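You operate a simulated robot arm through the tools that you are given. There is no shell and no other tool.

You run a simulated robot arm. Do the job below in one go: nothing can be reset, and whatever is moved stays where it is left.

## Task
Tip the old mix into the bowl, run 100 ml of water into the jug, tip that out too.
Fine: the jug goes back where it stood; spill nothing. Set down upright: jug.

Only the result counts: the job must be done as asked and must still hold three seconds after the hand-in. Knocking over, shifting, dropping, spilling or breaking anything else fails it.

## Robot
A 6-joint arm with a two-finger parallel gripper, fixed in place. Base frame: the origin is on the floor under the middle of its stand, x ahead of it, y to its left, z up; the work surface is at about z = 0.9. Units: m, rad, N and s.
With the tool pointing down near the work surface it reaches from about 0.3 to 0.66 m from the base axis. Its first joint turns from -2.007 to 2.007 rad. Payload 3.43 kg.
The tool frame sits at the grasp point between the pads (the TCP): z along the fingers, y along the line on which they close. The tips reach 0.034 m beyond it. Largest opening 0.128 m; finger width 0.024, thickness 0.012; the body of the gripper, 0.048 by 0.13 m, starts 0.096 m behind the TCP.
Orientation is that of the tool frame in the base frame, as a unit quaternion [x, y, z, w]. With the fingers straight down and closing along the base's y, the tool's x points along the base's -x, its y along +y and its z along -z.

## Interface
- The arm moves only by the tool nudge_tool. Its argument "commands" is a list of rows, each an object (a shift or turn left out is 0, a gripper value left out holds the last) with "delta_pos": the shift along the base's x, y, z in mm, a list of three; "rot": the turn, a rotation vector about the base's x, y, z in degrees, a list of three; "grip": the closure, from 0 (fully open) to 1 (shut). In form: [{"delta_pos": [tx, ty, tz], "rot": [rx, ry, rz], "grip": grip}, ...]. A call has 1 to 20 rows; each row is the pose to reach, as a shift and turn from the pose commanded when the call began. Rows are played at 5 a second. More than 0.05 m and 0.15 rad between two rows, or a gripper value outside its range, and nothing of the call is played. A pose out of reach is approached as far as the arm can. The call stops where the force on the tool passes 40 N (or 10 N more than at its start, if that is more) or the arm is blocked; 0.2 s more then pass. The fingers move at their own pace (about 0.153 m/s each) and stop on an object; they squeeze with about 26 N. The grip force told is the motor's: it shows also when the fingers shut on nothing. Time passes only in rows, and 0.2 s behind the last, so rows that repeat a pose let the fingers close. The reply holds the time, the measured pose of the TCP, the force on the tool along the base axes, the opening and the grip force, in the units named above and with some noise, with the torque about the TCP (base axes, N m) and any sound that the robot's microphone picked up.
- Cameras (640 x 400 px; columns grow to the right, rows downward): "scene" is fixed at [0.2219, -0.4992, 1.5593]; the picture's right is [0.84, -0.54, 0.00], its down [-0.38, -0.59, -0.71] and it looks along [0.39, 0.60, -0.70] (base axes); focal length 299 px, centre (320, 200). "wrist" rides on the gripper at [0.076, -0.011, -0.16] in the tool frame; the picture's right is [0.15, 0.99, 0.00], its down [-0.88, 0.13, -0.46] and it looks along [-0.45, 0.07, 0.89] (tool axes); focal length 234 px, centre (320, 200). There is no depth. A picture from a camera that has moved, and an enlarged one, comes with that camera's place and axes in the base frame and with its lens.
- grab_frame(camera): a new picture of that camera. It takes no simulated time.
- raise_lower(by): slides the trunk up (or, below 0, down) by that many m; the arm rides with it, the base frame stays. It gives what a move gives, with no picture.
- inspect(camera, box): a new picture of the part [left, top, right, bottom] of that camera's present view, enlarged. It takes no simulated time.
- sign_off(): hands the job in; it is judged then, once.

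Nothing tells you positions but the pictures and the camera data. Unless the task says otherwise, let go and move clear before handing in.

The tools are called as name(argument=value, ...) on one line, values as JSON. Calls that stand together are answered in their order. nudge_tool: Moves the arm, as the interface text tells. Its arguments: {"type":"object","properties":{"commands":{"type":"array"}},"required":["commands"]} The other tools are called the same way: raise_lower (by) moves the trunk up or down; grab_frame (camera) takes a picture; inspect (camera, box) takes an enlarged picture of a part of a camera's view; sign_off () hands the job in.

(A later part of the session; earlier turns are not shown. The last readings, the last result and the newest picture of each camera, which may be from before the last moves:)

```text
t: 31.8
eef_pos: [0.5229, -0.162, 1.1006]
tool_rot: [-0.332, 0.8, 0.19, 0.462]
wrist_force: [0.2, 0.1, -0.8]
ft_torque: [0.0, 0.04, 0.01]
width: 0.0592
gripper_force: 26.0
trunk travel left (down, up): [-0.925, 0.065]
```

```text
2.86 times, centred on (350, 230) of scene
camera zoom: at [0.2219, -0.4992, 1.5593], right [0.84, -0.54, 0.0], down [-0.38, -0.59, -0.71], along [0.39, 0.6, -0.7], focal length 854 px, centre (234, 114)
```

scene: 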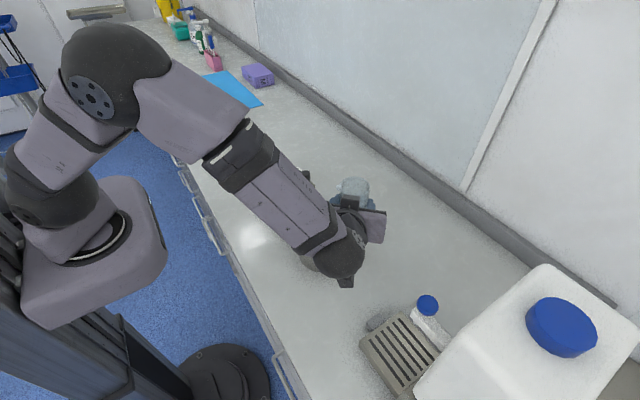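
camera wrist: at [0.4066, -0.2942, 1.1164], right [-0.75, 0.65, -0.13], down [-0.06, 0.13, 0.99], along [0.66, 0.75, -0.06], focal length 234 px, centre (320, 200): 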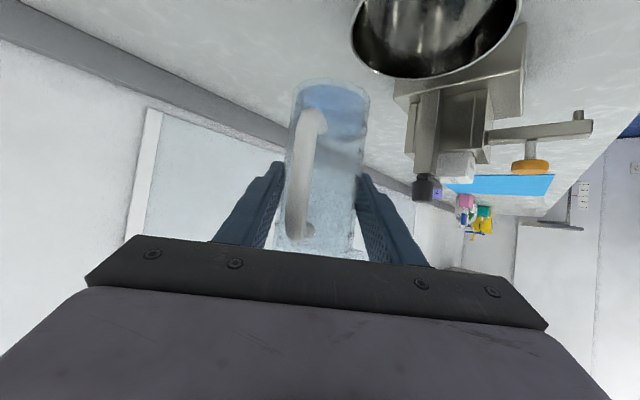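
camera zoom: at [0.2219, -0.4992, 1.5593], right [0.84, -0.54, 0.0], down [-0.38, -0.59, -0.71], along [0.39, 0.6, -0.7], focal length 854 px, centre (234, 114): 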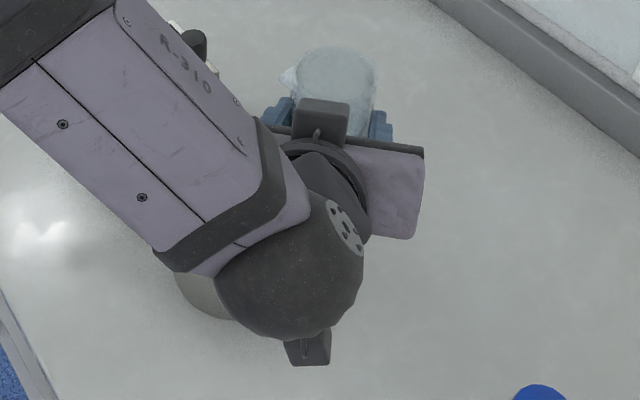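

The jug is steady and beside the bowl, whose centre I re-measure at about (0.471, -0.115). I'll tilt to 60° toward the spout so the lip comes over the bowl, then check the view.

nudge_tool(commands=[{"delta_pos": [0, 0, 0], "rot": [-2.868, -4.096, 0], "grip": 1.0}, {"delta_pos": [0, 0, 0], "rot": [-5.736, -8.192, 0], "grip": 1.0}, {"delta_pos": [0, 0, 0], "rot": [-8.604, -12.288, 0], "grip": 1.0}, {"delta_pos": [0, 0, -4], "rot": [-11.472, -16.384, 0], "grip": 1.0}, {"delta_pos": [0, 0, -9], "rot": [-14.34, -20.48, 0], "grip": 1.0}, {"delta_pos": [0, 0, -15], "rot": [-17.208, -24.576, 0], "grip": 1.0}, {"delta_pos": [0, 0, -22], "rot": [-20.076, -28.672, 0], "grip": 1.0}, {"delta_pos": [0, 0, -29], "rot": [-22.944, -32.768, 0], "grip": 1.0}, {"delta_pos": [0, 0, -36], "rot": [-25.812, -36.864, 0], "grip": 1.0}, {"delta_pos": [0, 0, -43], "rot": [-28.68, -40.96, 0], "grip": 1.0}, {"delta_pos": [0, 0, -48], "rot": [-30.401, -43.418, 0], "grip": 1.0}, {"delta_pos": [0, 0, -50], "rot": [-31.548, -45.056, 0], "grip": 1.0}])

grab_frame(camera="scene")

inspect(camera="scene", box=[270, 160, 430, 300])

grab_frame(camera="wrist")

```text
t: 34.4
eef_pos: [0.5234, -0.1621, 1.0514]
tool_rot: [-0.488, 0.586, -0.17, 0.625]
wrist_force: [-0.5, -0.4, -1.8]
ft_torque: [0.0, 0.03, 0.02]
width: 0.0596
gripper_force: 26.0
trunk travel left (down, up): [-0.925, 0.065]
```

```text
taken
```

scene: 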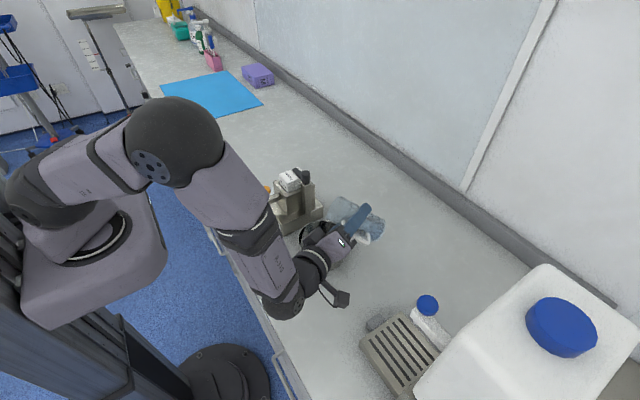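

```text
2.86 times, centred on (350, 230) of scene
camera zoom: at [0.2219, -0.4992, 1.5593], right [0.84, -0.54, 0.0], down [-0.38, -0.59, -0.71], along [0.39, 0.6, -0.7], focal length 854 px, centre (234, 114)
```

zoom: 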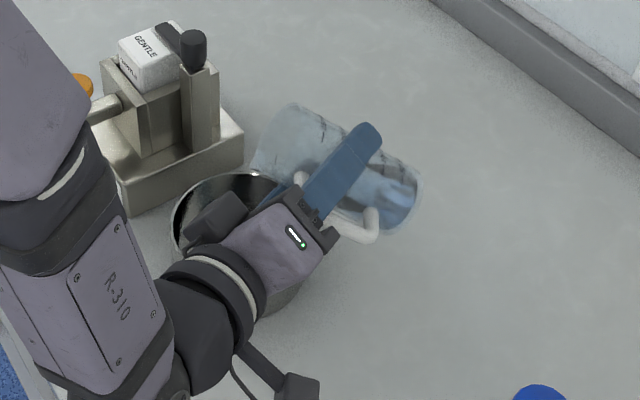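

```text
taken
camera wrist: at [0.4041, -0.2923, 1.0437], right [-0.32, 0.34, -0.88], down [-0.68, 0.56, 0.47], along [0.66, 0.75, 0.06], focal length 234 px, centre (320, 200)
```

wrist: 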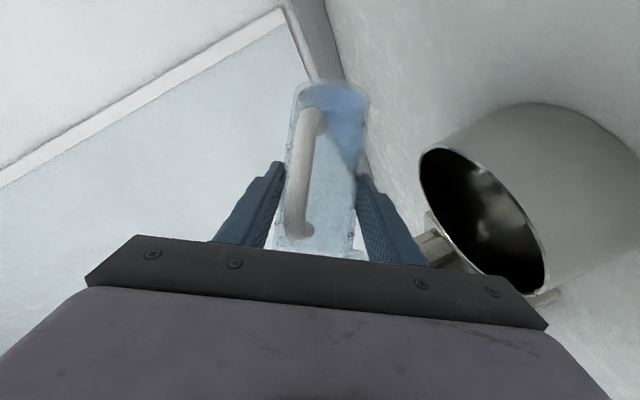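

The lip is over the middle of the bowl and the mix hasn't reached it yet. I'll tilt on slowly to 75° while holding the lip in place.

nudge_tool(commands=[{"delta_pos": [0, 0, 0], "rot": [-1.434, -2.048, 0], "grip": 1.0}, {"delta_pos": [0, 0, 0], "rot": [-2.868, -4.096, 0], "grip": 1.0}, {"delta_pos": [-1, 0, 3], "rot": [-4.302, -6.144, 0], "grip": 1.0}, {"delta_pos": [-1, 1, 5], "rot": [-5.736, -8.192, 0], "grip": 1.0}, {"delta_pos": [-2, 1, 8], "rot": [-7.17, -10.24, 0], "grip": 1.0}, {"delta_pos": [-2, 2, 10], "rot": [-8.604, -12.288, 0], "grip": 1.0}, {"delta_pos": [-3, 2, 13], "rot": [-10.038, -14.336, 0], "grip": 1.0}, {"delta_pos": [-4, 3, 15], "rot": [-11.472, -16.384, 0], "grip": 1.0}, {"delta_pos": [-4, 3, 15], "rot": [-11.472, -16.384, 0], "grip": 1.0}])

inspect(camera="scene", box=[270, 160, 430, 300])

grab_frame(camera="wrist")

```text
t: 36.4
eef_pos: [0.5187, -0.1582, 1.0659]
tool_rot: [-0.52, 0.471, -0.295, 0.649]
wrist_force: [0.3, -0.4, -1.2]
ft_torque: [0.01, -0.02, 0.0]
width: 0.0591
gripper_force: 26.1
trunk travel left (down, up): [-0.925, 0.065]
```

```text
2.86 times, centred on (350, 230) of scene
camera zoom: at [0.2219, -0.4992, 1.5593], right [0.84, -0.54, 0.0], down [-0.38, -0.59, -0.71], along [0.39, 0.6, -0.7], focal length 854 px, centre (234, 114)
```

zoom: 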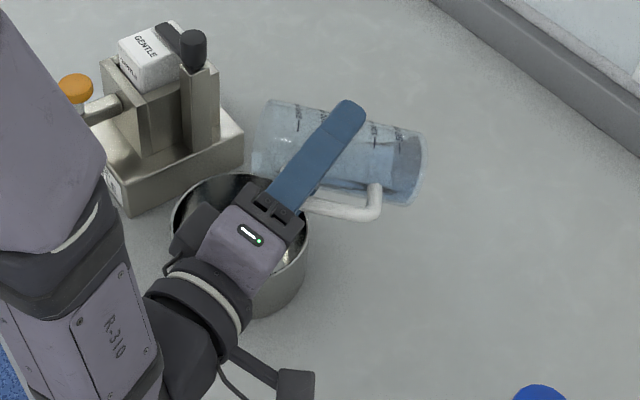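

```text
taken
camera wrist: at [0.4031, -0.2916, 1.0512], right [-0.05, 0.16, -0.99], down [-0.77, 0.62, 0.14], along [0.64, 0.77, 0.09], focal length 234 px, centre (320, 200)
```

wrist: 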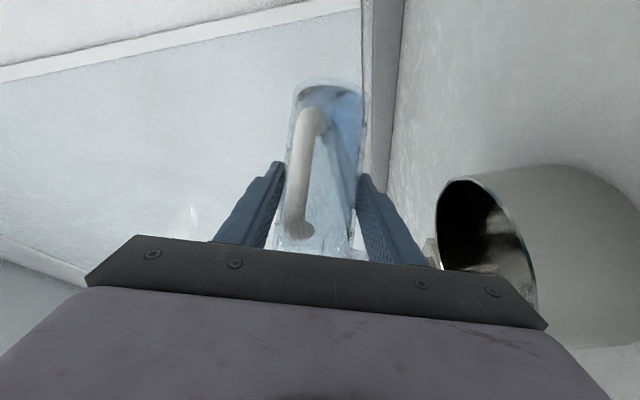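

inspect(camera="scene", box=[310, 185, 380, 250])

inspect(camera="wrist", box=[270, 70, 390, 260])

inspect(camera="wrist", box=[400, 150, 640, 340])

```text
6.15 times, centred on (345, 218) of scene
camera zoom: at [0.2219, -0.4992, 1.5593], right [0.84, -0.54, 0.0], down [-0.38, -0.59, -0.71], along [0.39, 0.6, -0.7], focal length 1840 px, centre (166, 92)
```

zoom: 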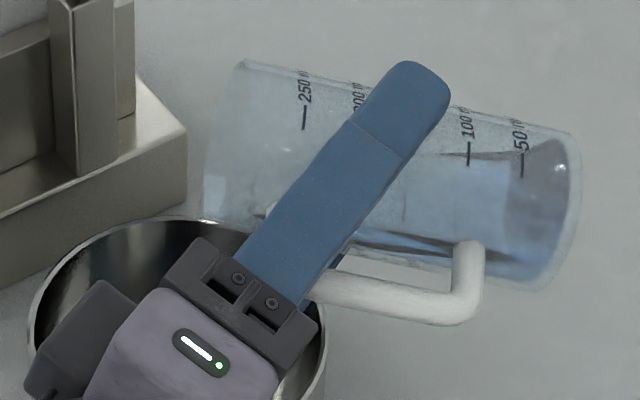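

```text
2.11 times, centred on (330, 165) of wrist
camera zoom: at [0.4031, -0.2916, 1.0512], right [-0.05, 0.16, -0.99], down [-0.77, 0.62, 0.14], along [0.64, 0.77, 0.09], focal length 493 px, centre (299, 274)
```

zoom: 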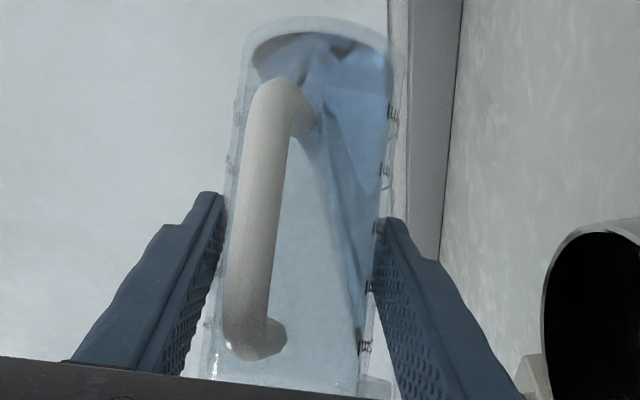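

```text
2.11 times, centred on (520, 245) of wrist
camera zoom: at [0.4031, -0.2916, 1.0512], right [-0.05, 0.16, -0.99], down [-0.77, 0.62, 0.14], along [0.64, 0.77, 0.09], focal length 493 px, centre (-101, 105)
```

zoom: 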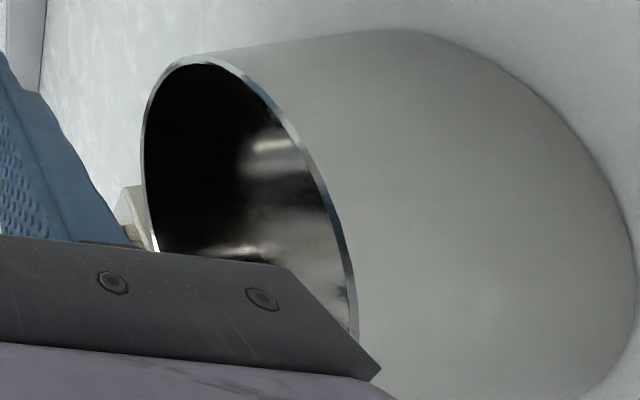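

The spout is at the lowest point of the rim and directly above the bowl's middle, with the mix at the lip. I'm pouring slowly now, from 75° to 100°.

nudge_tool(commands=[{"delta_pos": [-1, 0.5, 2.5], "rot": [-1.434, -2.048, 0], "grip": 1.0}, {"delta_pos": [-1, 0.5, 2.5], "rot": [-1.434, -2.048, 0], "grip": 1.0}, {"delta_pos": [-2, 1, 5], "rot": [-2.868, -4.096, 0], "grip": 1.0}, {"delta_pos": [-2, 1, 5], "rot": [-2.868, -4.096, 0], "grip": 1.0}, {"delta_pos": [-3, 2, 7], "rot": [-4.302, -6.144, 0], "grip": 1.0}, {"delta_pos": [-3, 2, 7], "rot": [-4.302, -6.144, 0], "grip": 1.0}, {"delta_pos": [-4, 3, 9], "rot": [-5.736, -8.192, 0], "grip": 1.0}, {"delta_pos": [-4, 3, 9], "rot": [-5.736, -8.192, 0], "grip": 1.0}, {"delta_pos": [-5.5, 4, 11], "rot": [-7.17, -10.24, 0], "grip": 1.0}, {"delta_pos": [-5.5, 4, 11], "rot": [-7.17, -10.24, 0], "grip": 1.0}, {"delta_pos": [-7, 5, 13], "rot": [-8.604, -12.288, 0], "grip": 1.0}, {"delta_pos": [-7, 5, 13], "rot": [-8.604, -12.288, 0], "grip": 1.0}, {"delta_pos": [-8, 6, 15], "rot": [-10.038, -14.336, 0], "grip": 1.0}, {"delta_pos": [-9.5, 6.5, 17], "rot": [-11.472, -16.384, 0], "grip": 1.0}, {"delta_pos": [-11, 8, 19], "rot": [-12.906, -18.432, 0], "grip": 1.0}, {"delta_pos": [-13, 9, 21], "rot": [-14.34, -20.48, 0], "grip": 1.0}, {"delta_pos": [-13, 9, 21], "rot": [-14.34, -20.48, 0], "grip": 1.0}])

inspect(camera="scene", box=[290, 165, 410, 275])

grab_frame(camera="wrist")

```text
t: 40.0
eef_pos: [0.5054, -0.1489, 1.087]
tool_rot: [-0.536, 0.309, -0.439, 0.652]
wrist_force: [0.8, -0.3, -1.3]
ft_torque: [0.0, 0.04, 0.0]
width: 0.0591
gripper_force: 25.8
trunk travel left (down, up): [-0.925, 0.065]
```

```text
3.64 times, centred on (350, 220) of scene
camera zoom: at [0.2219, -0.4992, 1.5593], right [0.84, -0.54, 0.0], down [-0.38, -0.59, -0.71], along [0.39, 0.6, -0.7], focal length 1087 px, centre (211, 127)
```

zoom: 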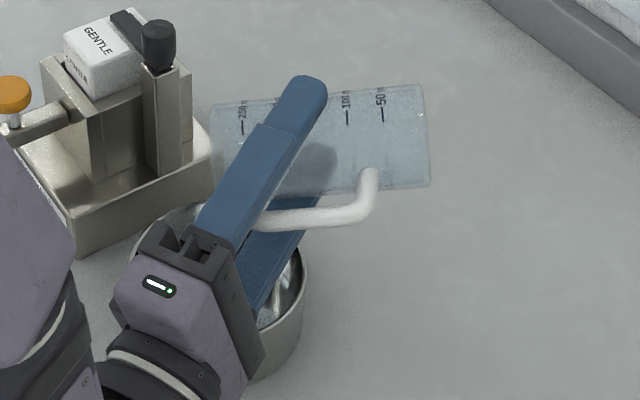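

```text
taken
camera wrist: at [0.397, -0.2873, 1.066], right [0.3, -0.09, -0.95], down [-0.74, 0.6, -0.29], along [0.6, 0.79, 0.12], focal length 234 px, centre (320, 200)
```

wrist: 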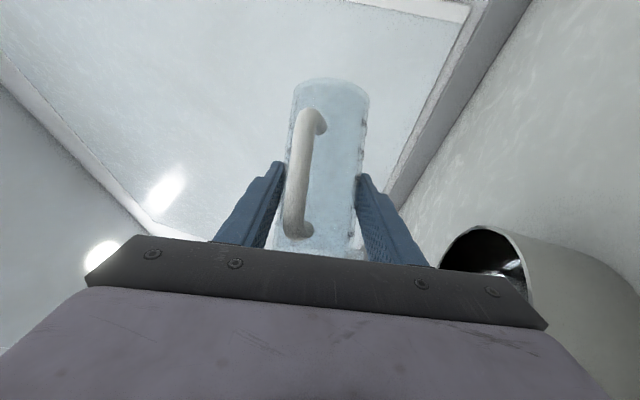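

The jug already looks empty and the bench around it looks clean. I'll tilt further to about 125° and hold, so the last of it drains.

nudge_tool(commands=[{"delta_pos": [-3.5, 2, 3], "rot": [-2.868, -4.096, 0], "grip": 1.0}, {"delta_pos": [-7, 5, 6], "rot": [-5.736, -8.192, 0], "grip": 1.0}, {"delta_pos": [-11, 7, 9], "rot": [-8.604, -12.288, 0], "grip": 1.0}, {"delta_pos": [-15, 10, 11], "rot": [-11.472, -16.384, 0], "grip": 1.0}, {"delta_pos": [-19, 13, 12], "rot": [-14.34, -20.48, 0], "grip": 1.0}, {"delta_pos": [-19, 13, 12], "rot": [-14.34, -20.48, 0], "grip": 1.0}, {"delta_pos": [-19, 13, 12], "rot": [-14.34, -20.48, 0], "grip": 1.0}, {"delta_pos": [-19, 13, 12], "rot": [-14.34, -20.48, 0], "grip": 1.0}, {"delta_pos": [-19, 13, 12], "rot": [-14.34, -20.48, 0], "grip": 1.0}, {"delta_pos": [-19, 13, 12], "rot": [-14.34, -20.48, 0], "grip": 1.0}, {"delta_pos": [-19, 13, 12], "rot": [-14.34, -20.48, 0], "grip": 1.0}, {"delta_pos": [-19, 13, 12], "rot": [-14.34, -20.48, 0], "grip": 1.0}])

inspect(camera="scene", box=[290, 165, 410, 275])

grab_frame(camera="wrist")

```text
t: 42.6
eef_pos: [0.4871, -0.1366, 1.0979]
tool_rot: [-0.526, 0.13, -0.56, 0.626]
wrist_force: [-0.4, -0.6, -1.9]
ft_torque: [0.05, 0.04, -0.02]
width: 0.0589
gripper_force: 25.8
trunk travel left (down, up): [-0.925, 0.065]
```

```text
3.64 times, centred on (350, 220) of scene
camera zoom: at [0.2219, -0.4992, 1.5593], right [0.84, -0.54, 0.0], down [-0.38, -0.59, -0.71], along [0.39, 0.6, -0.7], focal length 1087 px, centre (211, 127)
```

zoom: 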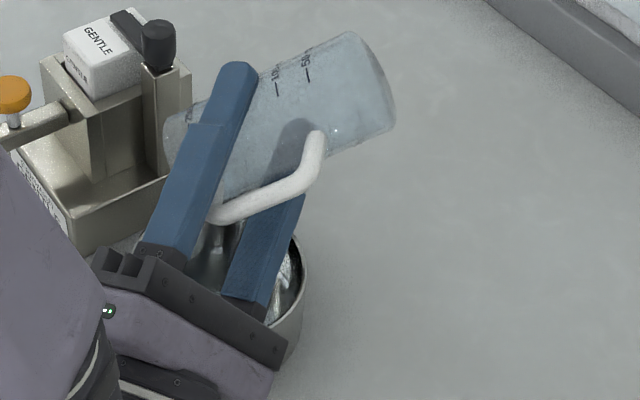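

```text
taken
camera wrist: at [0.3863, -0.2798, 1.0754], right [0.61, -0.3, -0.73], down [-0.57, 0.48, -0.67], along [0.56, 0.82, 0.12], focal length 234 px, centre (320, 200)
```

wrist: 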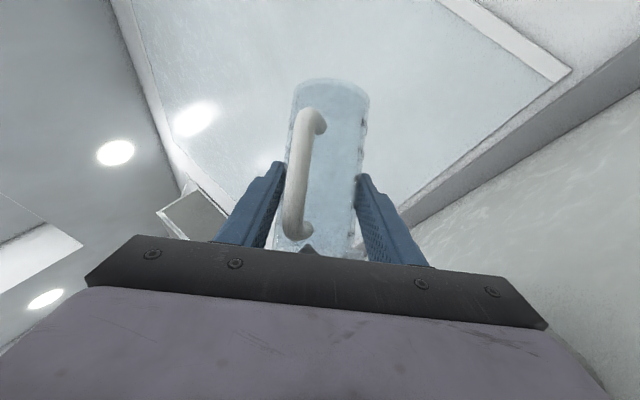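

The jug is drained and hasn't shifted in the grip. I'll turn it back upright with the lip over the bowl for the first part of the turn.

nudge_tool(commands=[{"delta_pos": [4, -2.8, 4], "rot": [4.218, 6.024, 0], "grip": 1.0}, {"delta_pos": [8, -5.6, 8], "rot": [8.435, 12.047, 0], "grip": 1.0}, {"delta_pos": [12, -8.4, 10], "rot": [12.653, 18.071, 0], "grip": 1.0}, {"delta_pos": [16, -11.2, 10], "rot": [16.871, 24.094, 0], "grip": 1.0}, {"delta_pos": [20, -14, 10], "rot": [21.089, 30.118, 0], "grip": 1.0}, {"delta_pos": [24, -16.8, 10], "rot": [25.306, 36.142, 0], "grip": 1.0}, {"delta_pos": [28, -19.6, 10], "rot": [29.524, 42.165, 0], "grip": 1.0}, {"delta_pos": [32, -22.4, 10], "rot": [33.742, 48.189, 0], "grip": 1.0}, {"delta_pos": [36, -25, 10], "rot": [37.959, 54.212, 0], "grip": 1.0}, {"delta_pos": [36, -25, 10], "rot": [42.177, 60.236, 0], "grip": 1.0}, {"delta_pos": [36, -25, 10], "rot": [46.395, 66.26, 0], "grip": 1.0}, {"delta_pos": [36, -25, 10], "rot": [50.612, 72.283, 0], "grip": 1.0}, {"delta_pos": [36, -25, 10], "rot": [54.83, 78.307, 0], "grip": 1.0}, {"delta_pos": [36, -25, 10], "rot": [59.048, 84.33, 0], "grip": 1.0}, {"delta_pos": [36, -25, 10], "rot": [63.266, 90.354, 0], "grip": 1.0}, {"delta_pos": [36, -25, 10], "rot": [67.483, 96.378, 0], "grip": 1.0}, {"delta_pos": [36, -25, 10], "rot": [71.7, 102.4, 0], "grip": 1.0}, {"delta_pos": [36, -25, 10], "rot": [71.7, 102.4, 0], "grip": 1.0}])

grab_frame(camera="scene")

grab_frame(camera="wrist")

```text
t: 46.4
eef_pos: [0.5224, -0.1619, 1.1087]
tool_rot: [-0.332, 0.8, 0.191, 0.462]
wrist_force: [0.2, 0.1, -1.7]
ft_torque: [-0.01, 0.04, 0.03]
width: 0.0587
gripper_force: 25.8
trunk travel left (down, up): [-0.925, 0.065]
```

```text
taken
```

scene: 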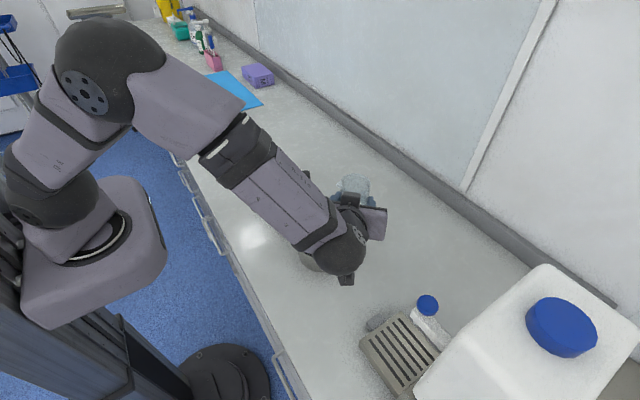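

```text
taken
camera wrist: at [0.4067, -0.2944, 1.1242], right [-0.75, 0.65, -0.13], down [-0.06, 0.13, 0.99], along [0.66, 0.75, -0.06], focal length 234 px, centre (320, 200)
```

wrist: 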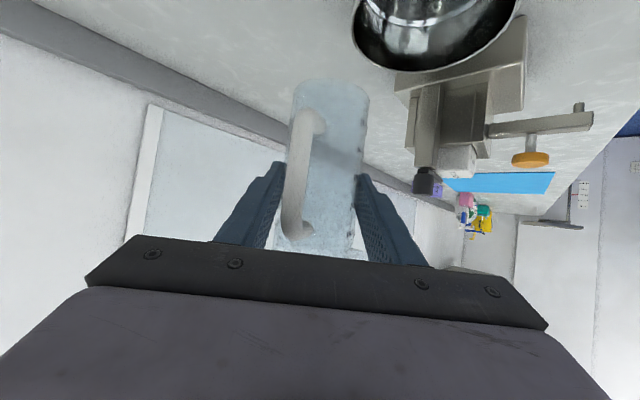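

The jug is upright and empty again. I'll swing it round to point along -y, kept at z≥1.10, so it can go under the tap from the open side, away from the water container.

nudge_tool(commands=[{"delta_pos": [-3, -7, 8], "rot": [0, 0, -7.5], "grip": 1.0}, {"delta_pos": [-6, -14, 16], "rot": [0, 0, -15], "grip": 1.0}, {"delta_pos": [-9, -21, 24], "rot": [0, 0, -22.5], "grip": 1.0}, {"delta_pos": [-12, -27, 32], "rot": [0, 0, -30], "grip": 1.0}, {"delta_pos": [-15, -34, 32], "rot": [0, 0, -37.5], "grip": 1.0}, {"delta_pos": [-18, -41, 32], "rot": [0, 0, -45], "grip": 1.0}, {"delta_pos": [-21, -48, 32], "rot": [0, 0, -52.5], "grip": 1.0}, {"delta_pos": [-24, -55, 32], "rot": [0, 0, -60], "grip": 1.0}, {"delta_pos": [-27, -62, 32], "rot": [0, 0, -67.5], "grip": 1.0}, {"delta_pos": [-30, -68, 32], "rot": [0, 0, -75], "grip": 1.0}, {"delta_pos": [-33, -75, 32], "rot": [0, 0, -82.5], "grip": 1.0}, {"delta_pos": [-36, -82, 32], "rot": [0, 0, -90], "grip": 1.0}, {"delta_pos": [-39, -89, 32], "rot": [0, 0, -97.5], "grip": 1.0}, {"delta_pos": [-42, -96, 32], "rot": [0, 0, -105], "grip": 1.0}, {"delta_pos": [-45, -103, 32], "rot": [0, 0, -112.5], "grip": 1.0}, {"delta_pos": [-48, -110, 32], "rot": [0, 0, -120], "grip": 1.0}, {"delta_pos": [-51, -117, 32], "rot": [0, 0, -127.5], "grip": 1.0}, {"delta_pos": [-53, -123, 32], "rot": [0, 0, -135], "grip": 1.0}, {"delta_pos": [-53, -123, 32], "rot": [0, 0, -135], "grip": 1.0}])

grab_frame(camera="scene")

grab_frame(camera="wrist")

```text
t: 50.4
eef_pos: [0.4698, -0.2845, 1.1404]
tool_rot: [0.612, 0.613, -0.354, 0.353]
wrist_force: [0.1, -0.7, -1.4]
ft_torque: [-0.03, -0.02, 0.04]
width: 0.0585
gripper_force: 26.2
trunk travel left (down, up): [-0.925, 0.065]
```

```text
taken
```

scene: 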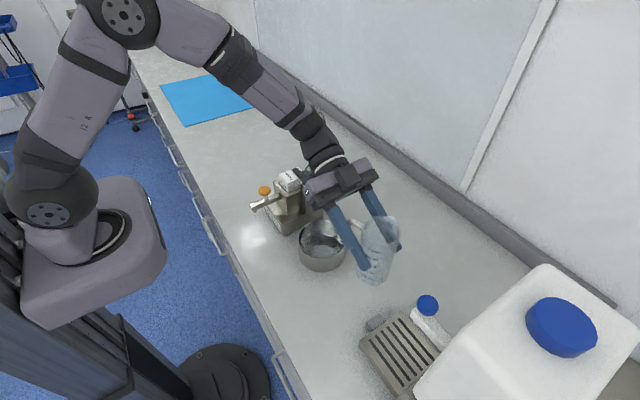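

```text
taken
camera wrist: at [0.4589, -0.1084, 1.156], right [0.99, 0.07, -0.13], down [0.13, -0.05, 0.99], along [0.07, -1.0, -0.06], focal length 234 px, centre (320, 200)
```

wrist: 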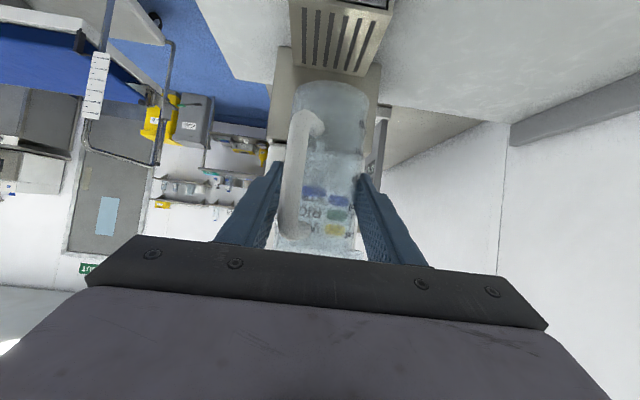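

inspect(camera="scene", box=[290, 190, 460, 390])

inspect(camera="wrist", box=[240, 0, 420, 260])

```text
2.00 times, centred on (375, 290) of scene
camera zoom: at [0.2219, -0.4992, 1.5593], right [0.84, -0.54, 0.0], down [-0.38, -0.59, -0.71], along [0.39, 0.6, -0.7], focal length 598 px, centre (210, 20)
```

zoom: 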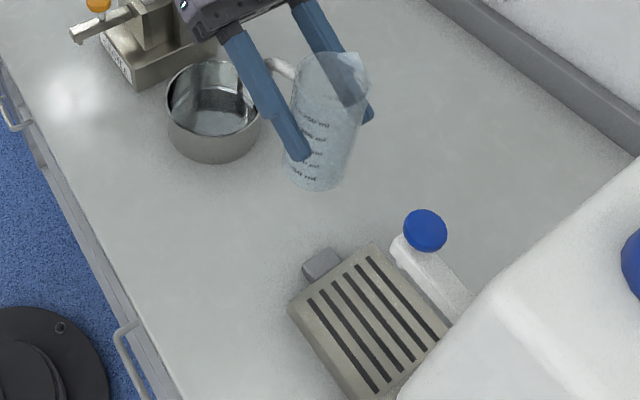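

```text
1.54 times, centred on (330, 130) of wrist
camera zoom: at [0.4589, -0.1084, 1.156], right [0.99, 0.07, -0.13], down [0.13, -0.05, 0.99], along [0.07, -1.0, -0.06], focal length 360 px, centre (305, 308)
```

zoom: 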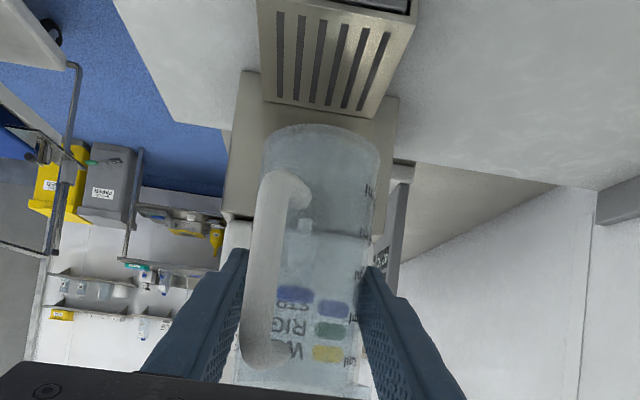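

The nozzle is seen through the glass and confirmed at x≈0.470, y≈-0.4085, z≈1.065; the tray top is near z = 0.919. I'll lower the jug to just above tray level in front of the tap, then check clearances.

nudge_tool(commands=[{"delta_pos": [0, -6, -20], "grip": 1.0}, {"delta_pos": [-1, -12, -40], "grip": 1.0}, {"delta_pos": [-1, -18, -60], "grip": 1.0}, {"delta_pos": [-2, -24, -80], "grip": 1.0}, {"delta_pos": [-2, -30, -100], "grip": 1.0}, {"delta_pos": [-2, -36, -115], "grip": 1.0}, {"delta_pos": [-2, -42, -125], "grip": 1.0}, {"delta_pos": [-2, -46, -132], "grip": 1.0}, {"delta_pos": [-2, -46, -134], "grip": 1.0}, {"delta_pos": [-2, -46, -134], "grip": 1.0}])

grab_frame(camera="wrist")

inspect(camera="scene", box=[290, 190, 460, 390])

inspect(camera="wrist", box=[240, 0, 420, 260])

```text
t: 52.6
eef_pos: [0.469, -0.331, 1.0081]
tool_rot: [0.612, 0.613, -0.354, 0.354]
wrist_force: [-0.8, -0.8, 6.5]
ft_torque: [-0.29, 0.07, -0.07]
width: 0.0582
gripper_force: 26.4
trunk travel left (down, up): [-0.925, 0.065]
```

```text
taken
camera wrist: at [0.4568, -0.1546, 1.0229], right [0.99, 0.07, -0.13], down [0.13, -0.04, 0.99], along [0.07, -1.0, -0.05], focal length 234 px, centre (320, 200)
```

wrist: 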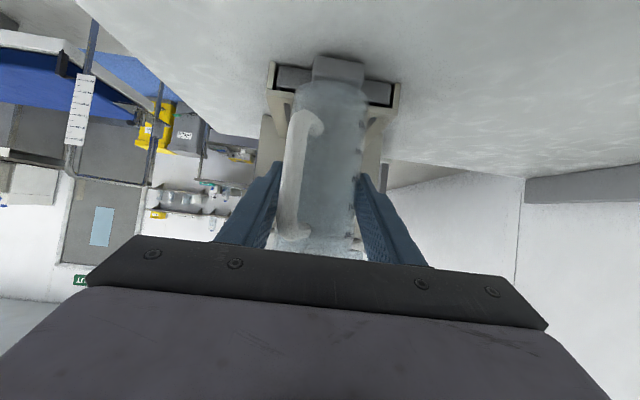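

```text
2.00 times, centred on (375, 290) of scene
camera zoom: at [0.2219, -0.4992, 1.5593], right [0.84, -0.54, 0.0], down [-0.38, -0.59, -0.71], along [0.39, 0.6, -0.7], focal length 598 px, centre (210, 20)
```

zoom: 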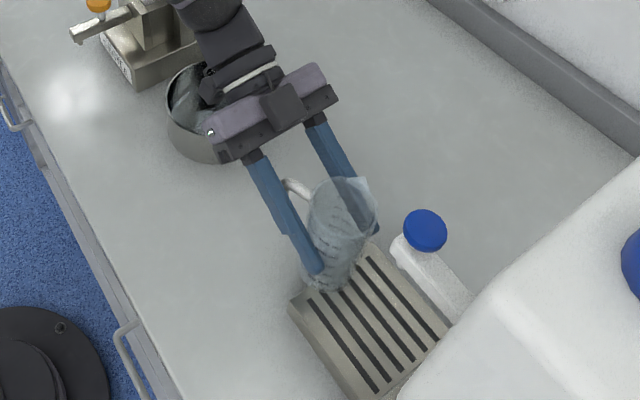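

```text
1.54 times, centred on (330, 130) of wrist
camera zoom: at [0.4568, -0.1546, 1.0229], right [0.99, 0.07, -0.13], down [0.13, -0.04, 0.99], along [0.07, -1.0, -0.05], focal length 360 px, centre (305, 308)
```

zoom: 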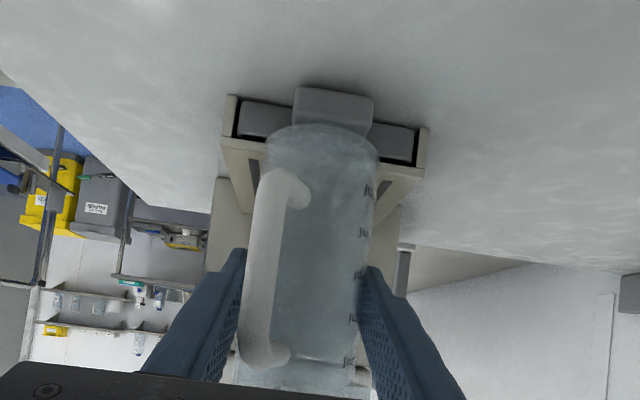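

The upward force of 6.5 N shows the jug's base has just touched the tray edge or its tab, so the tray is a little higher than I estimated. I'll lift off straight away before any sideways motion.

nudge_tool(commands=[{"delta_pos": [0, 0, 3], "grip": 1.0}, {"delta_pos": [0, 0, 6], "grip": 1.0}, {"delta_pos": [0, 0, 10], "grip": 1.0}, {"delta_pos": [0, 0, 10], "grip": 1.0}])

inspect(camera="wrist", box=[260, 20, 400, 130])

inspect(camera="scene", box=[340, 260, 440, 360])

grab_frame(camera="wrist")

```text
t: 53.6
eef_pos: [0.4683, -0.3304, 1.0167]
tool_rot: [0.612, 0.613, -0.354, 0.352]
wrist_force: [0.0, 0.0, -1.4]
ft_torque: [-0.01, -0.01, 0.01]
width: 0.0578
gripper_force: 26.1
trunk travel left (down, up): [-0.925, 0.065]
```

```text
3.64 times, centred on (330, 75) of wrist
camera zoom: at [0.4569, -0.1545, 1.0323], right [0.99, 0.07, -0.13], down [0.13, -0.05, 0.99], along [0.07, -1.0, -0.06], focal length 852 px, centre (284, 654)
```

zoom: 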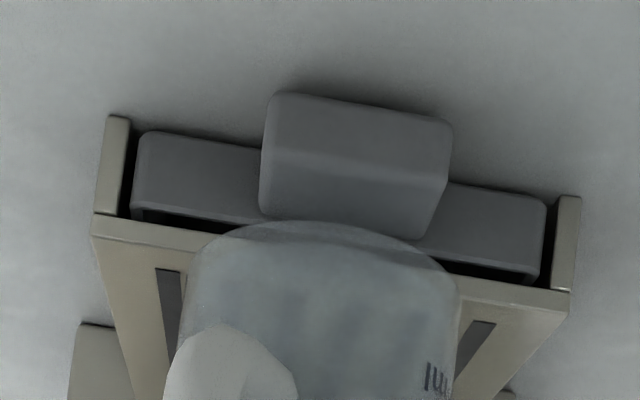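

```text
4.00 times, centred on (390, 310) of scene
camera zoom: at [0.2219, -0.4992, 1.5593], right [0.84, -0.54, 0.0], down [-0.38, -0.59, -0.71], along [0.39, 0.6, -0.7], focal length 1196 px, centre (40, -240)
```

zoom: 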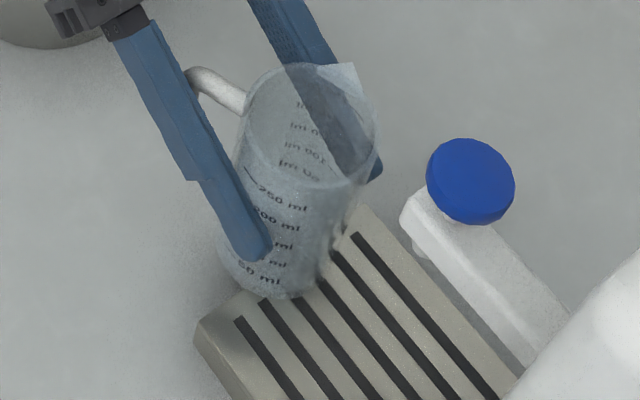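

```text
taken
camera wrist: at [0.4569, -0.1545, 1.0323], right [0.99, 0.07, -0.13], down [0.13, -0.05, 0.99], along [0.07, -1.0, -0.06], focal length 234 px, centre (320, 200)
```

wrist: 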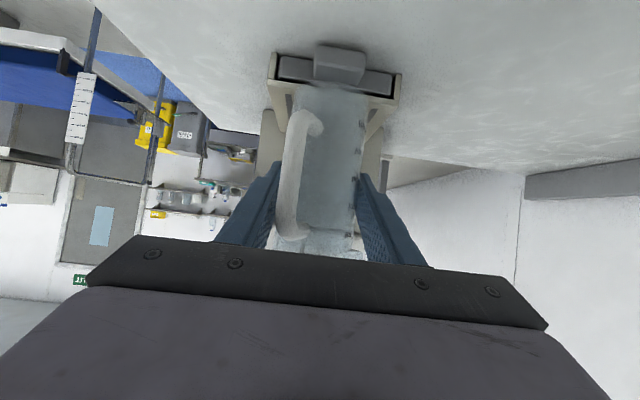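

inspect(camera="wrist", box=[240, 70, 400, 260])

inspect(camera="scene", box=[360, 260, 430, 340])

```text
2.11 times, centred on (320, 165) of wrist
camera zoom: at [0.4569, -0.1545, 1.0323], right [0.99, 0.07, -0.13], down [0.13, -0.05, 0.99], along [0.07, -1.0, -0.06], focal length 493 px, centre (320, 274)
```

zoom: 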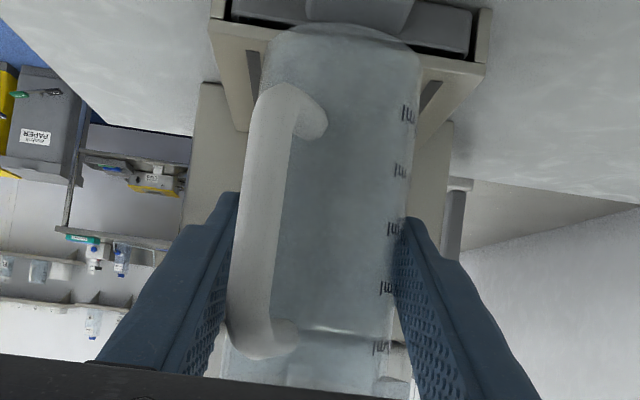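

```text
5.00 times, centred on (395, 300) of scene
camera zoom: at [0.2219, -0.4992, 1.5593], right [0.84, -0.54, 0.0], down [-0.38, -0.59, -0.71], along [0.39, 0.6, -0.7], focal length 1495 px, centre (-55, -300)
```

zoom: 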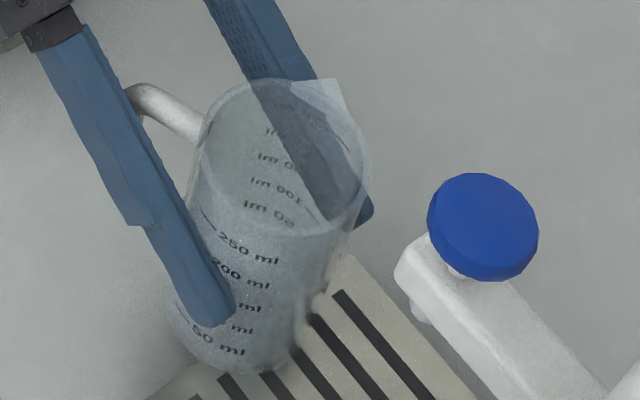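

nudge_tool(commands=[{"delta_pos": [0, 0, -3], "grip": 1.0}, {"delta_pos": [0, 0, -5], "grip": 1.0}, {"delta_pos": [0, 0, -6], "grip": 1.0}, {"delta_pos": [0, 0, -6], "grip": 1.0}])

```text
t: 54.6
eef_pos: [0.4683, -0.3316, 1.0109]
tool_rot: [0.612, 0.613, -0.354, 0.352]
wrist_force: [0.1, -0.2, -1.0]
ft_torque: [0.01, 0.0, -0.01]
width: 0.0576
gripper_force: 26.5
trunk travel left (down, up): [-0.925, 0.065]
```

nudge_tool(commands=[{"delta_pos": [0, 0, -1], "grip": 1.0}, {"delta_pos": [0, 0, -2], "grip": 1.0}, {"delta_pos": [0, 0, -2], "grip": 1.0}])

```text
t: 55.4
eef_pos: [0.469, -0.3311, 1.0088]
tool_rot: [0.612, 0.614, -0.354, 0.352]
wrist_force: [0.2, 0.5, -1.1]
ft_torque: [0.0, 0.01, -0.01]
width: 0.0577
gripper_force: 26.4
trunk travel left (down, up): [-0.925, 0.065]
```

nudge_tool(commands=[{"delta_pos": [0, 0, -1], "grip": 1.0}, {"delta_pos": [0, 0, -2], "grip": 1.0}, {"delta_pos": [0, 0, -2], "grip": 1.0}])

```text
t: 56.2
eef_pos: [0.4671, -0.3307, 1.0075]
tool_rot: [0.611, 0.613, -0.354, 0.354]
wrist_force: [1.0, 1.0, 7.0]
ft_torque: [-0.14, 0.09, -0.04]
width: 0.0576
gripper_force: 26.2
trunk travel left (down, up): [-0.925, 0.065]
```

The base touches at a tool height of about 1.008. I'll lift about 3.5 mm above that, which leaves a few millimetres under the nozzle, then slide the jug in slowly in short steps with a force check after each.

nudge_tool(commands=[{"delta_pos": [0, 0, 3], "grip": 1.0}, {"delta_pos": [0, 0, 5], "grip": 1.0}, {"delta_pos": [0, -5, 5], "grip": 1.0}, {"delta_pos": [0, -10, 5], "grip": 1.0}, {"delta_pos": [0, -15, 5], "grip": 1.0}, {"delta_pos": [0, -20, 5], "grip": 1.0}, {"delta_pos": [0, -20, 5], "grip": 1.0}])

inspect(camera="scene", box=[360, 260, 440, 350])

inspect(camera="wrist", box=[240, 40, 400, 260])

```text
t: 57.8
eef_pos: [0.4689, -0.351, 1.012]
tool_rot: [0.612, 0.614, -0.354, 0.352]
wrist_force: [0.3, 0.1, -0.9]
ft_torque: [-0.02, 0.02, 0.0]
width: 0.0575
gripper_force: 25.7
trunk travel left (down, up): [-0.925, 0.065]
```

```text
4.44 times, centred on (400, 305) of scene
camera zoom: at [0.2219, -0.4992, 1.5593], right [0.84, -0.54, 0.0], down [-0.38, -0.59, -0.71], along [0.39, 0.6, -0.7], focal length 1329 px, centre (-36, -267)
```

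zoom: 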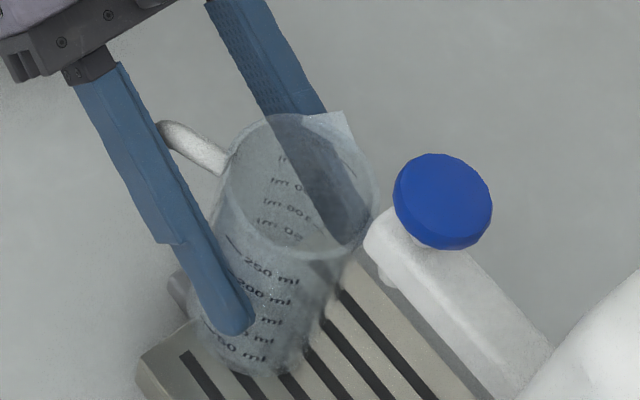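

```text
1.82 times, centred on (320, 150) of wrist
camera zoom: at [0.4575, -0.1747, 1.0271], right [0.99, 0.07, -0.13], down [0.13, -0.05, 0.99], along [0.07, -1.0, -0.06], focal length 426 px, centre (320, 291)
```

zoom: 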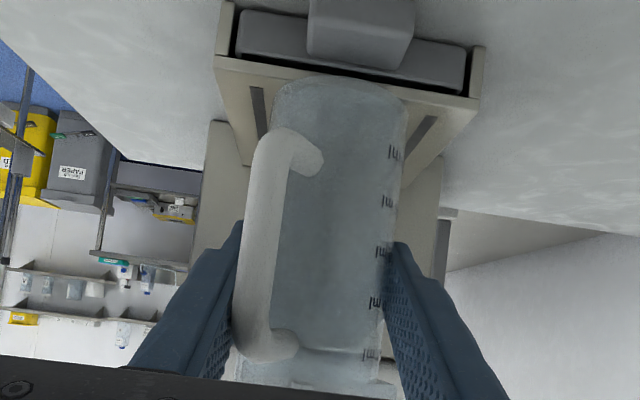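

nudge_tool(commands=[{"delta_pos": [0, -4, 0], "grip": 1.0}, {"delta_pos": [0, -8, 0], "grip": 1.0}, {"delta_pos": [0, -12, 0], "grip": 1.0}, {"delta_pos": [0, -16, 0], "grip": 1.0}, {"delta_pos": [0, -20, 0], "grip": 1.0}, {"delta_pos": [0, -20, 0], "grip": 1.0}])

inspect(camera="scene", box=[360, 260, 440, 350])

```text
t: 59.2
eef_pos: [0.4679, -0.3711, 1.0127]
tool_rot: [0.612, 0.613, -0.354, 0.353]
wrist_force: [-0.6, -0.5, -1.3]
ft_torque: [0.01, 0.03, 0.0]
width: 0.0571
gripper_force: 26.2
trunk travel left (down, up): [-0.925, 0.065]
```

```text
4.44 times, centred on (400, 305) of scene
camera zoom: at [0.2219, -0.4992, 1.5593], right [0.84, -0.54, 0.0], down [-0.38, -0.59, -0.71], along [0.39, 0.6, -0.7], focal length 1329 px, centre (-36, -267)
```

zoom: 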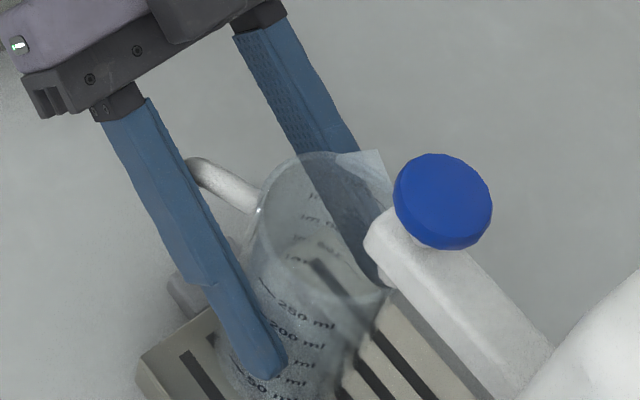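

nudge_tool(commands=[{"delta_pos": [0, -5, 0], "grip": 1.0}, {"delta_pos": [0, -10, 0], "grip": 1.0}, {"delta_pos": [0, -15, 0], "grip": 1.0}, {"delta_pos": [0, -20, 0], "grip": 1.0}, {"delta_pos": [0.5, -24, 0], "grip": 1.0}, {"delta_pos": [1, -27, 0], "grip": 1.0}, {"delta_pos": [1, -27, 0], "grip": 1.0}])

inspect(camera="scene", box=[360, 260, 440, 350])

grab_frame(camera="wrist")

inspect(camera="wrist", box=[240, 40, 400, 260])

```text
t: 60.8
eef_pos: [0.469, -0.3979, 1.0122]
tool_rot: [0.612, 0.613, -0.354, 0.352]
wrist_force: [0.3, 0.5, -0.9]
ft_torque: [0.0, 0.05, -0.01]
width: 0.0572
gripper_force: 25.7
trunk travel left (down, up): [-0.925, 0.065]
```

```text
4.44 times, centred on (400, 305) of scene
camera zoom: at [0.2219, -0.4992, 1.5593], right [0.84, -0.54, 0.0], down [-0.38, -0.59, -0.71], along [0.39, 0.6, -0.7], focal length 1329 px, centre (-36, -267)
```

zoom: 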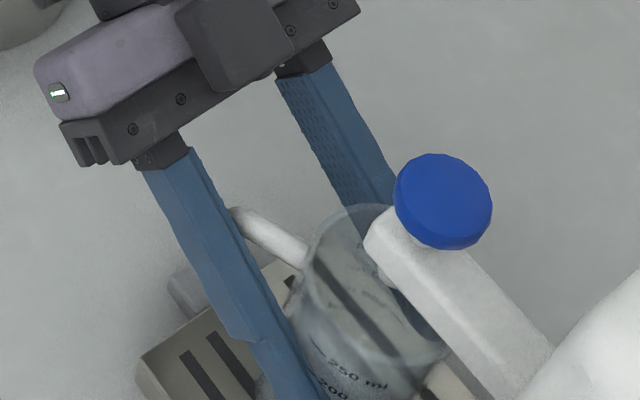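

```text
taken
camera wrist: at [0.4579, -0.2217, 1.0273], right [0.99, 0.07, -0.13], down [0.13, -0.05, 0.99], along [0.07, -1.0, -0.06], focal length 234 px, centre (320, 200)
```

wrist: 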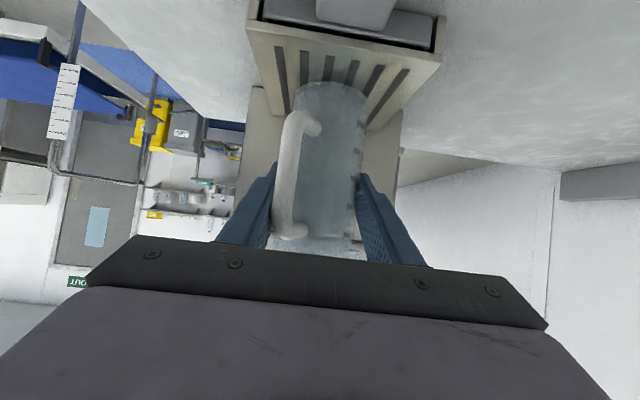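

```text
1.82 times, centred on (320, 150) of wrist
camera zoom: at [0.4579, -0.2217, 1.0273], right [0.99, 0.07, -0.13], down [0.13, -0.05, 0.99], along [0.07, -1.0, -0.06], focal length 426 px, centre (320, 291)
```

zoom: 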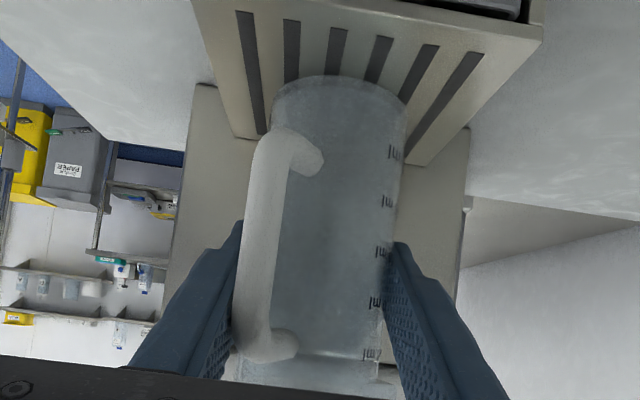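

The jug is centred under the nozzle with no contact. I'll lower it onto the tray until I feel the touch.

nudge_tool(commands=[{"delta_pos": [0, 0, -2], "grip": 1.0}, {"delta_pos": [0, 0, -4], "grip": 1.0}, {"delta_pos": [0, 0, -5], "grip": 1.0}, {"delta_pos": [0, 0, -5], "grip": 1.0}])

```text
t: 61.8
eef_pos: [0.4701, -0.3986, 1.0086]
tool_rot: [0.612, 0.612, -0.355, 0.353]
wrist_force: [-0.2, 0.0, 3.6]
ft_torque: [-0.16, 0.06, -0.05]
width: 0.0573
gripper_force: 26.1
trunk travel left (down, up): [-0.925, 0.065]
```

nudge_tool(commands=[{"delta_pos": [0, 0, -1], "grip": 1.0}, {"delta_pos": [0, 0, -2], "grip": 1.0}, {"delta_pos": [0, 0, -2], "grip": 1.0}])

```text
t: 62.6
eef_pos: [0.4689, -0.3981, 1.0086]
tool_rot: [0.611, 0.613, -0.353, 0.355]
wrist_force: [2.6, -0.3, 17.0]
ft_torque: [0.08, 0.11, -0.05]
width: 0.0571
gripper_force: 25.6
trunk travel left (down, up): [-0.925, 0.065]
```

The jug is now seated flat on the tray, with the force up and the torque near zero. I'll relax the push and open the fingers just enough to release it.

nudge_tool(commands=[{"delta_pos": [0, 0, 2], "grip": 1.0}, {"delta_pos": [0, 0, 3], "grip": 1.0}, {"delta_pos": [0, 0, 3], "grip": 0.5}, {"delta_pos": [0, 0, 3], "grip": 0.42}, {"delta_pos": [0, 0, 3], "grip": 0.36}, {"delta_pos": [0, 0, 3], "grip": 0.33}, {"delta_pos": [0, 0, 3], "grip": 0.33}, {"delta_pos": [0, 0, 3], "grip": 0.33}])

inspect(camera="wrist", box=[220, 20, 420, 260])

inspect(camera="scene", box=[350, 260, 440, 360])

```text
t: 64.4
eef_pos: [0.4694, -0.3975, 1.0085]
tool_rot: [0.612, 0.613, -0.354, 0.352]
wrist_force: [-0.5, -0.8, 0.3]
ft_torque: [-0.02, 0.02, -0.04]
width: 0.0858
gripper_force: 0.1
trunk travel left (down, up): [-0.925, 0.065]
```

```text
1.67 times, centred on (320, 140) of wrist
camera zoom: at [0.4582, -0.2217, 1.0231], right [0.99, 0.07, -0.13], down [0.13, -0.05, 0.99], along [0.07, -1.0, -0.06], focal length 390 px, centre (320, 300)
```

zoom: 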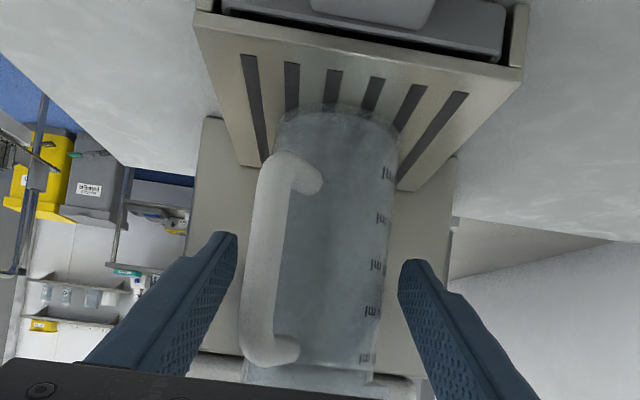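

```text
4.00 times, centred on (395, 310) of scene
camera zoom: at [0.2219, -0.4992, 1.5593], right [0.84, -0.54, 0.0], down [-0.38, -0.59, -0.71], along [0.39, 0.6, -0.7], focal length 1196 px, centre (20, -240)
```

zoom: 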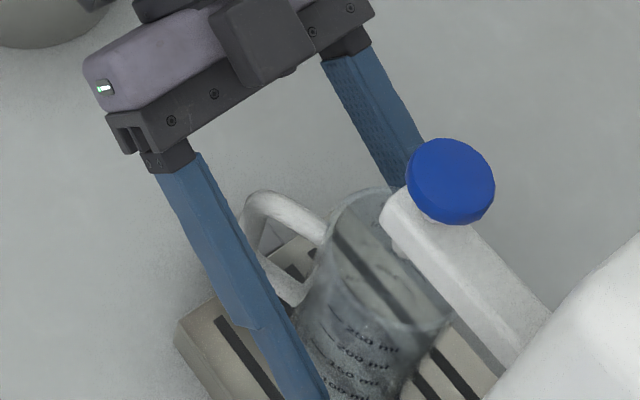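

The jug stands free on the tray under the nozzle. I'll back straight out along the approach line, then rise.

nudge_tool(commands=[{"delta_pos": [0, 9, 5], "grip": 0.33}, {"delta_pos": [0, 24, 14], "grip": 0.33}, {"delta_pos": [0, 42, 24], "grip": 0.33}, {"delta_pos": [0, 60, 35], "grip": 0.33}, {"delta_pos": [0, 80, 46], "grip": 0.33}, {"delta_pos": [0, 100, 58], "grip": 0.33}, {"delta_pos": [0, 115, 80], "grip": 0.33}, {"delta_pos": [0, 115, 115], "grip": 0.33}, {"delta_pos": [0, 115, 150], "grip": 0.33}, {"delta_pos": [0, 115, 180], "grip": 0.33}, {"delta_pos": [0, 115, 180], "grip": 0.33}])

grab_frame(camera="wrist")

inspect(camera="scene", box=[340, 240, 460, 380])

inspect(camera="scene", box=[240, 160, 380, 300])

```text
t: 66.8
eef_pos: [0.4696, -0.2848, 1.1878]
tool_rot: [0.612, 0.613, -0.354, 0.352]
wrist_force: [-0.3, 0.3, -0.2]
ft_torque: [0.04, 0.0, 0.03]
width: 0.086
gripper_force: 0.0
trunk travel left (down, up): [-0.925, 0.065]
```

```text
taken
camera wrist: at [0.4589, -0.1073, 1.204], right [0.99, 0.07, -0.13], down [0.13, -0.05, 0.99], along [0.07, -1.0, -0.06], focal length 234 px, centre (320, 200)
```

wrist: 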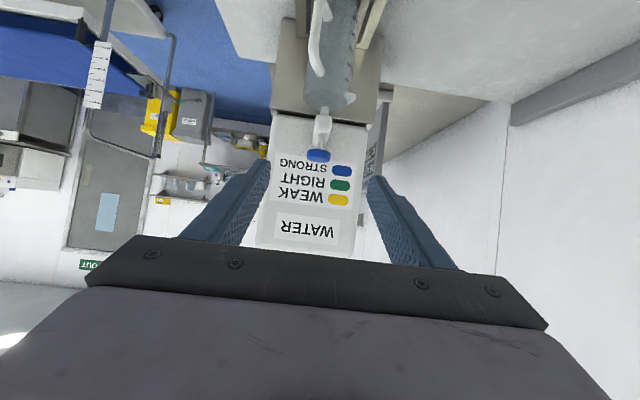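

```text
2.86 times, centred on (400, 310) of scene
camera zoom: at [0.2219, -0.4992, 1.5593], right [0.84, -0.54, 0.0], down [-0.38, -0.59, -0.71], along [0.39, 0.6, -0.7], focal length 854 px, centre (91, -114)
```

zoom: 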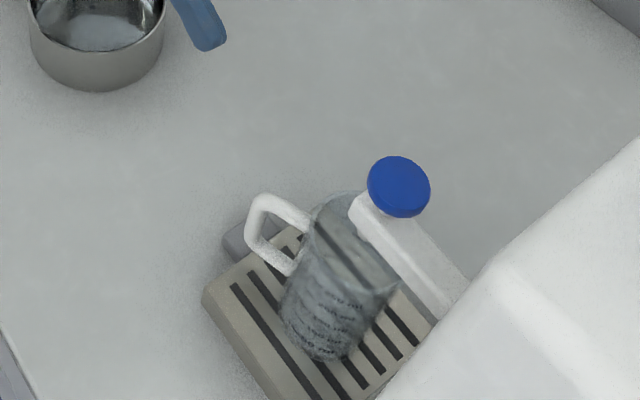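

```text
2.86 times, centred on (310, 230) of scene
camera zoom: at [0.2219, -0.4992, 1.5593], right [0.84, -0.54, 0.0], down [-0.38, -0.59, -0.71], along [0.39, 0.6, -0.7], focal length 854 px, centre (349, 114)
```

zoom: 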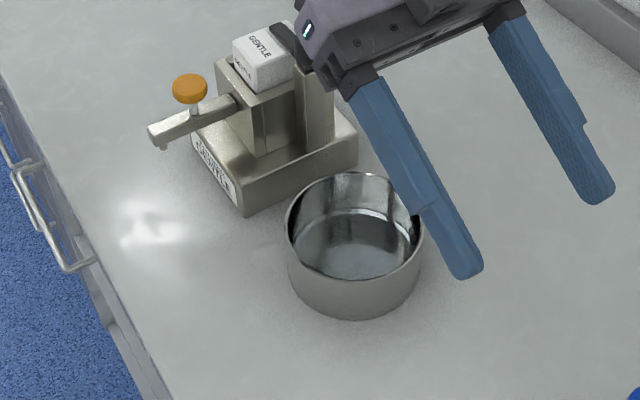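

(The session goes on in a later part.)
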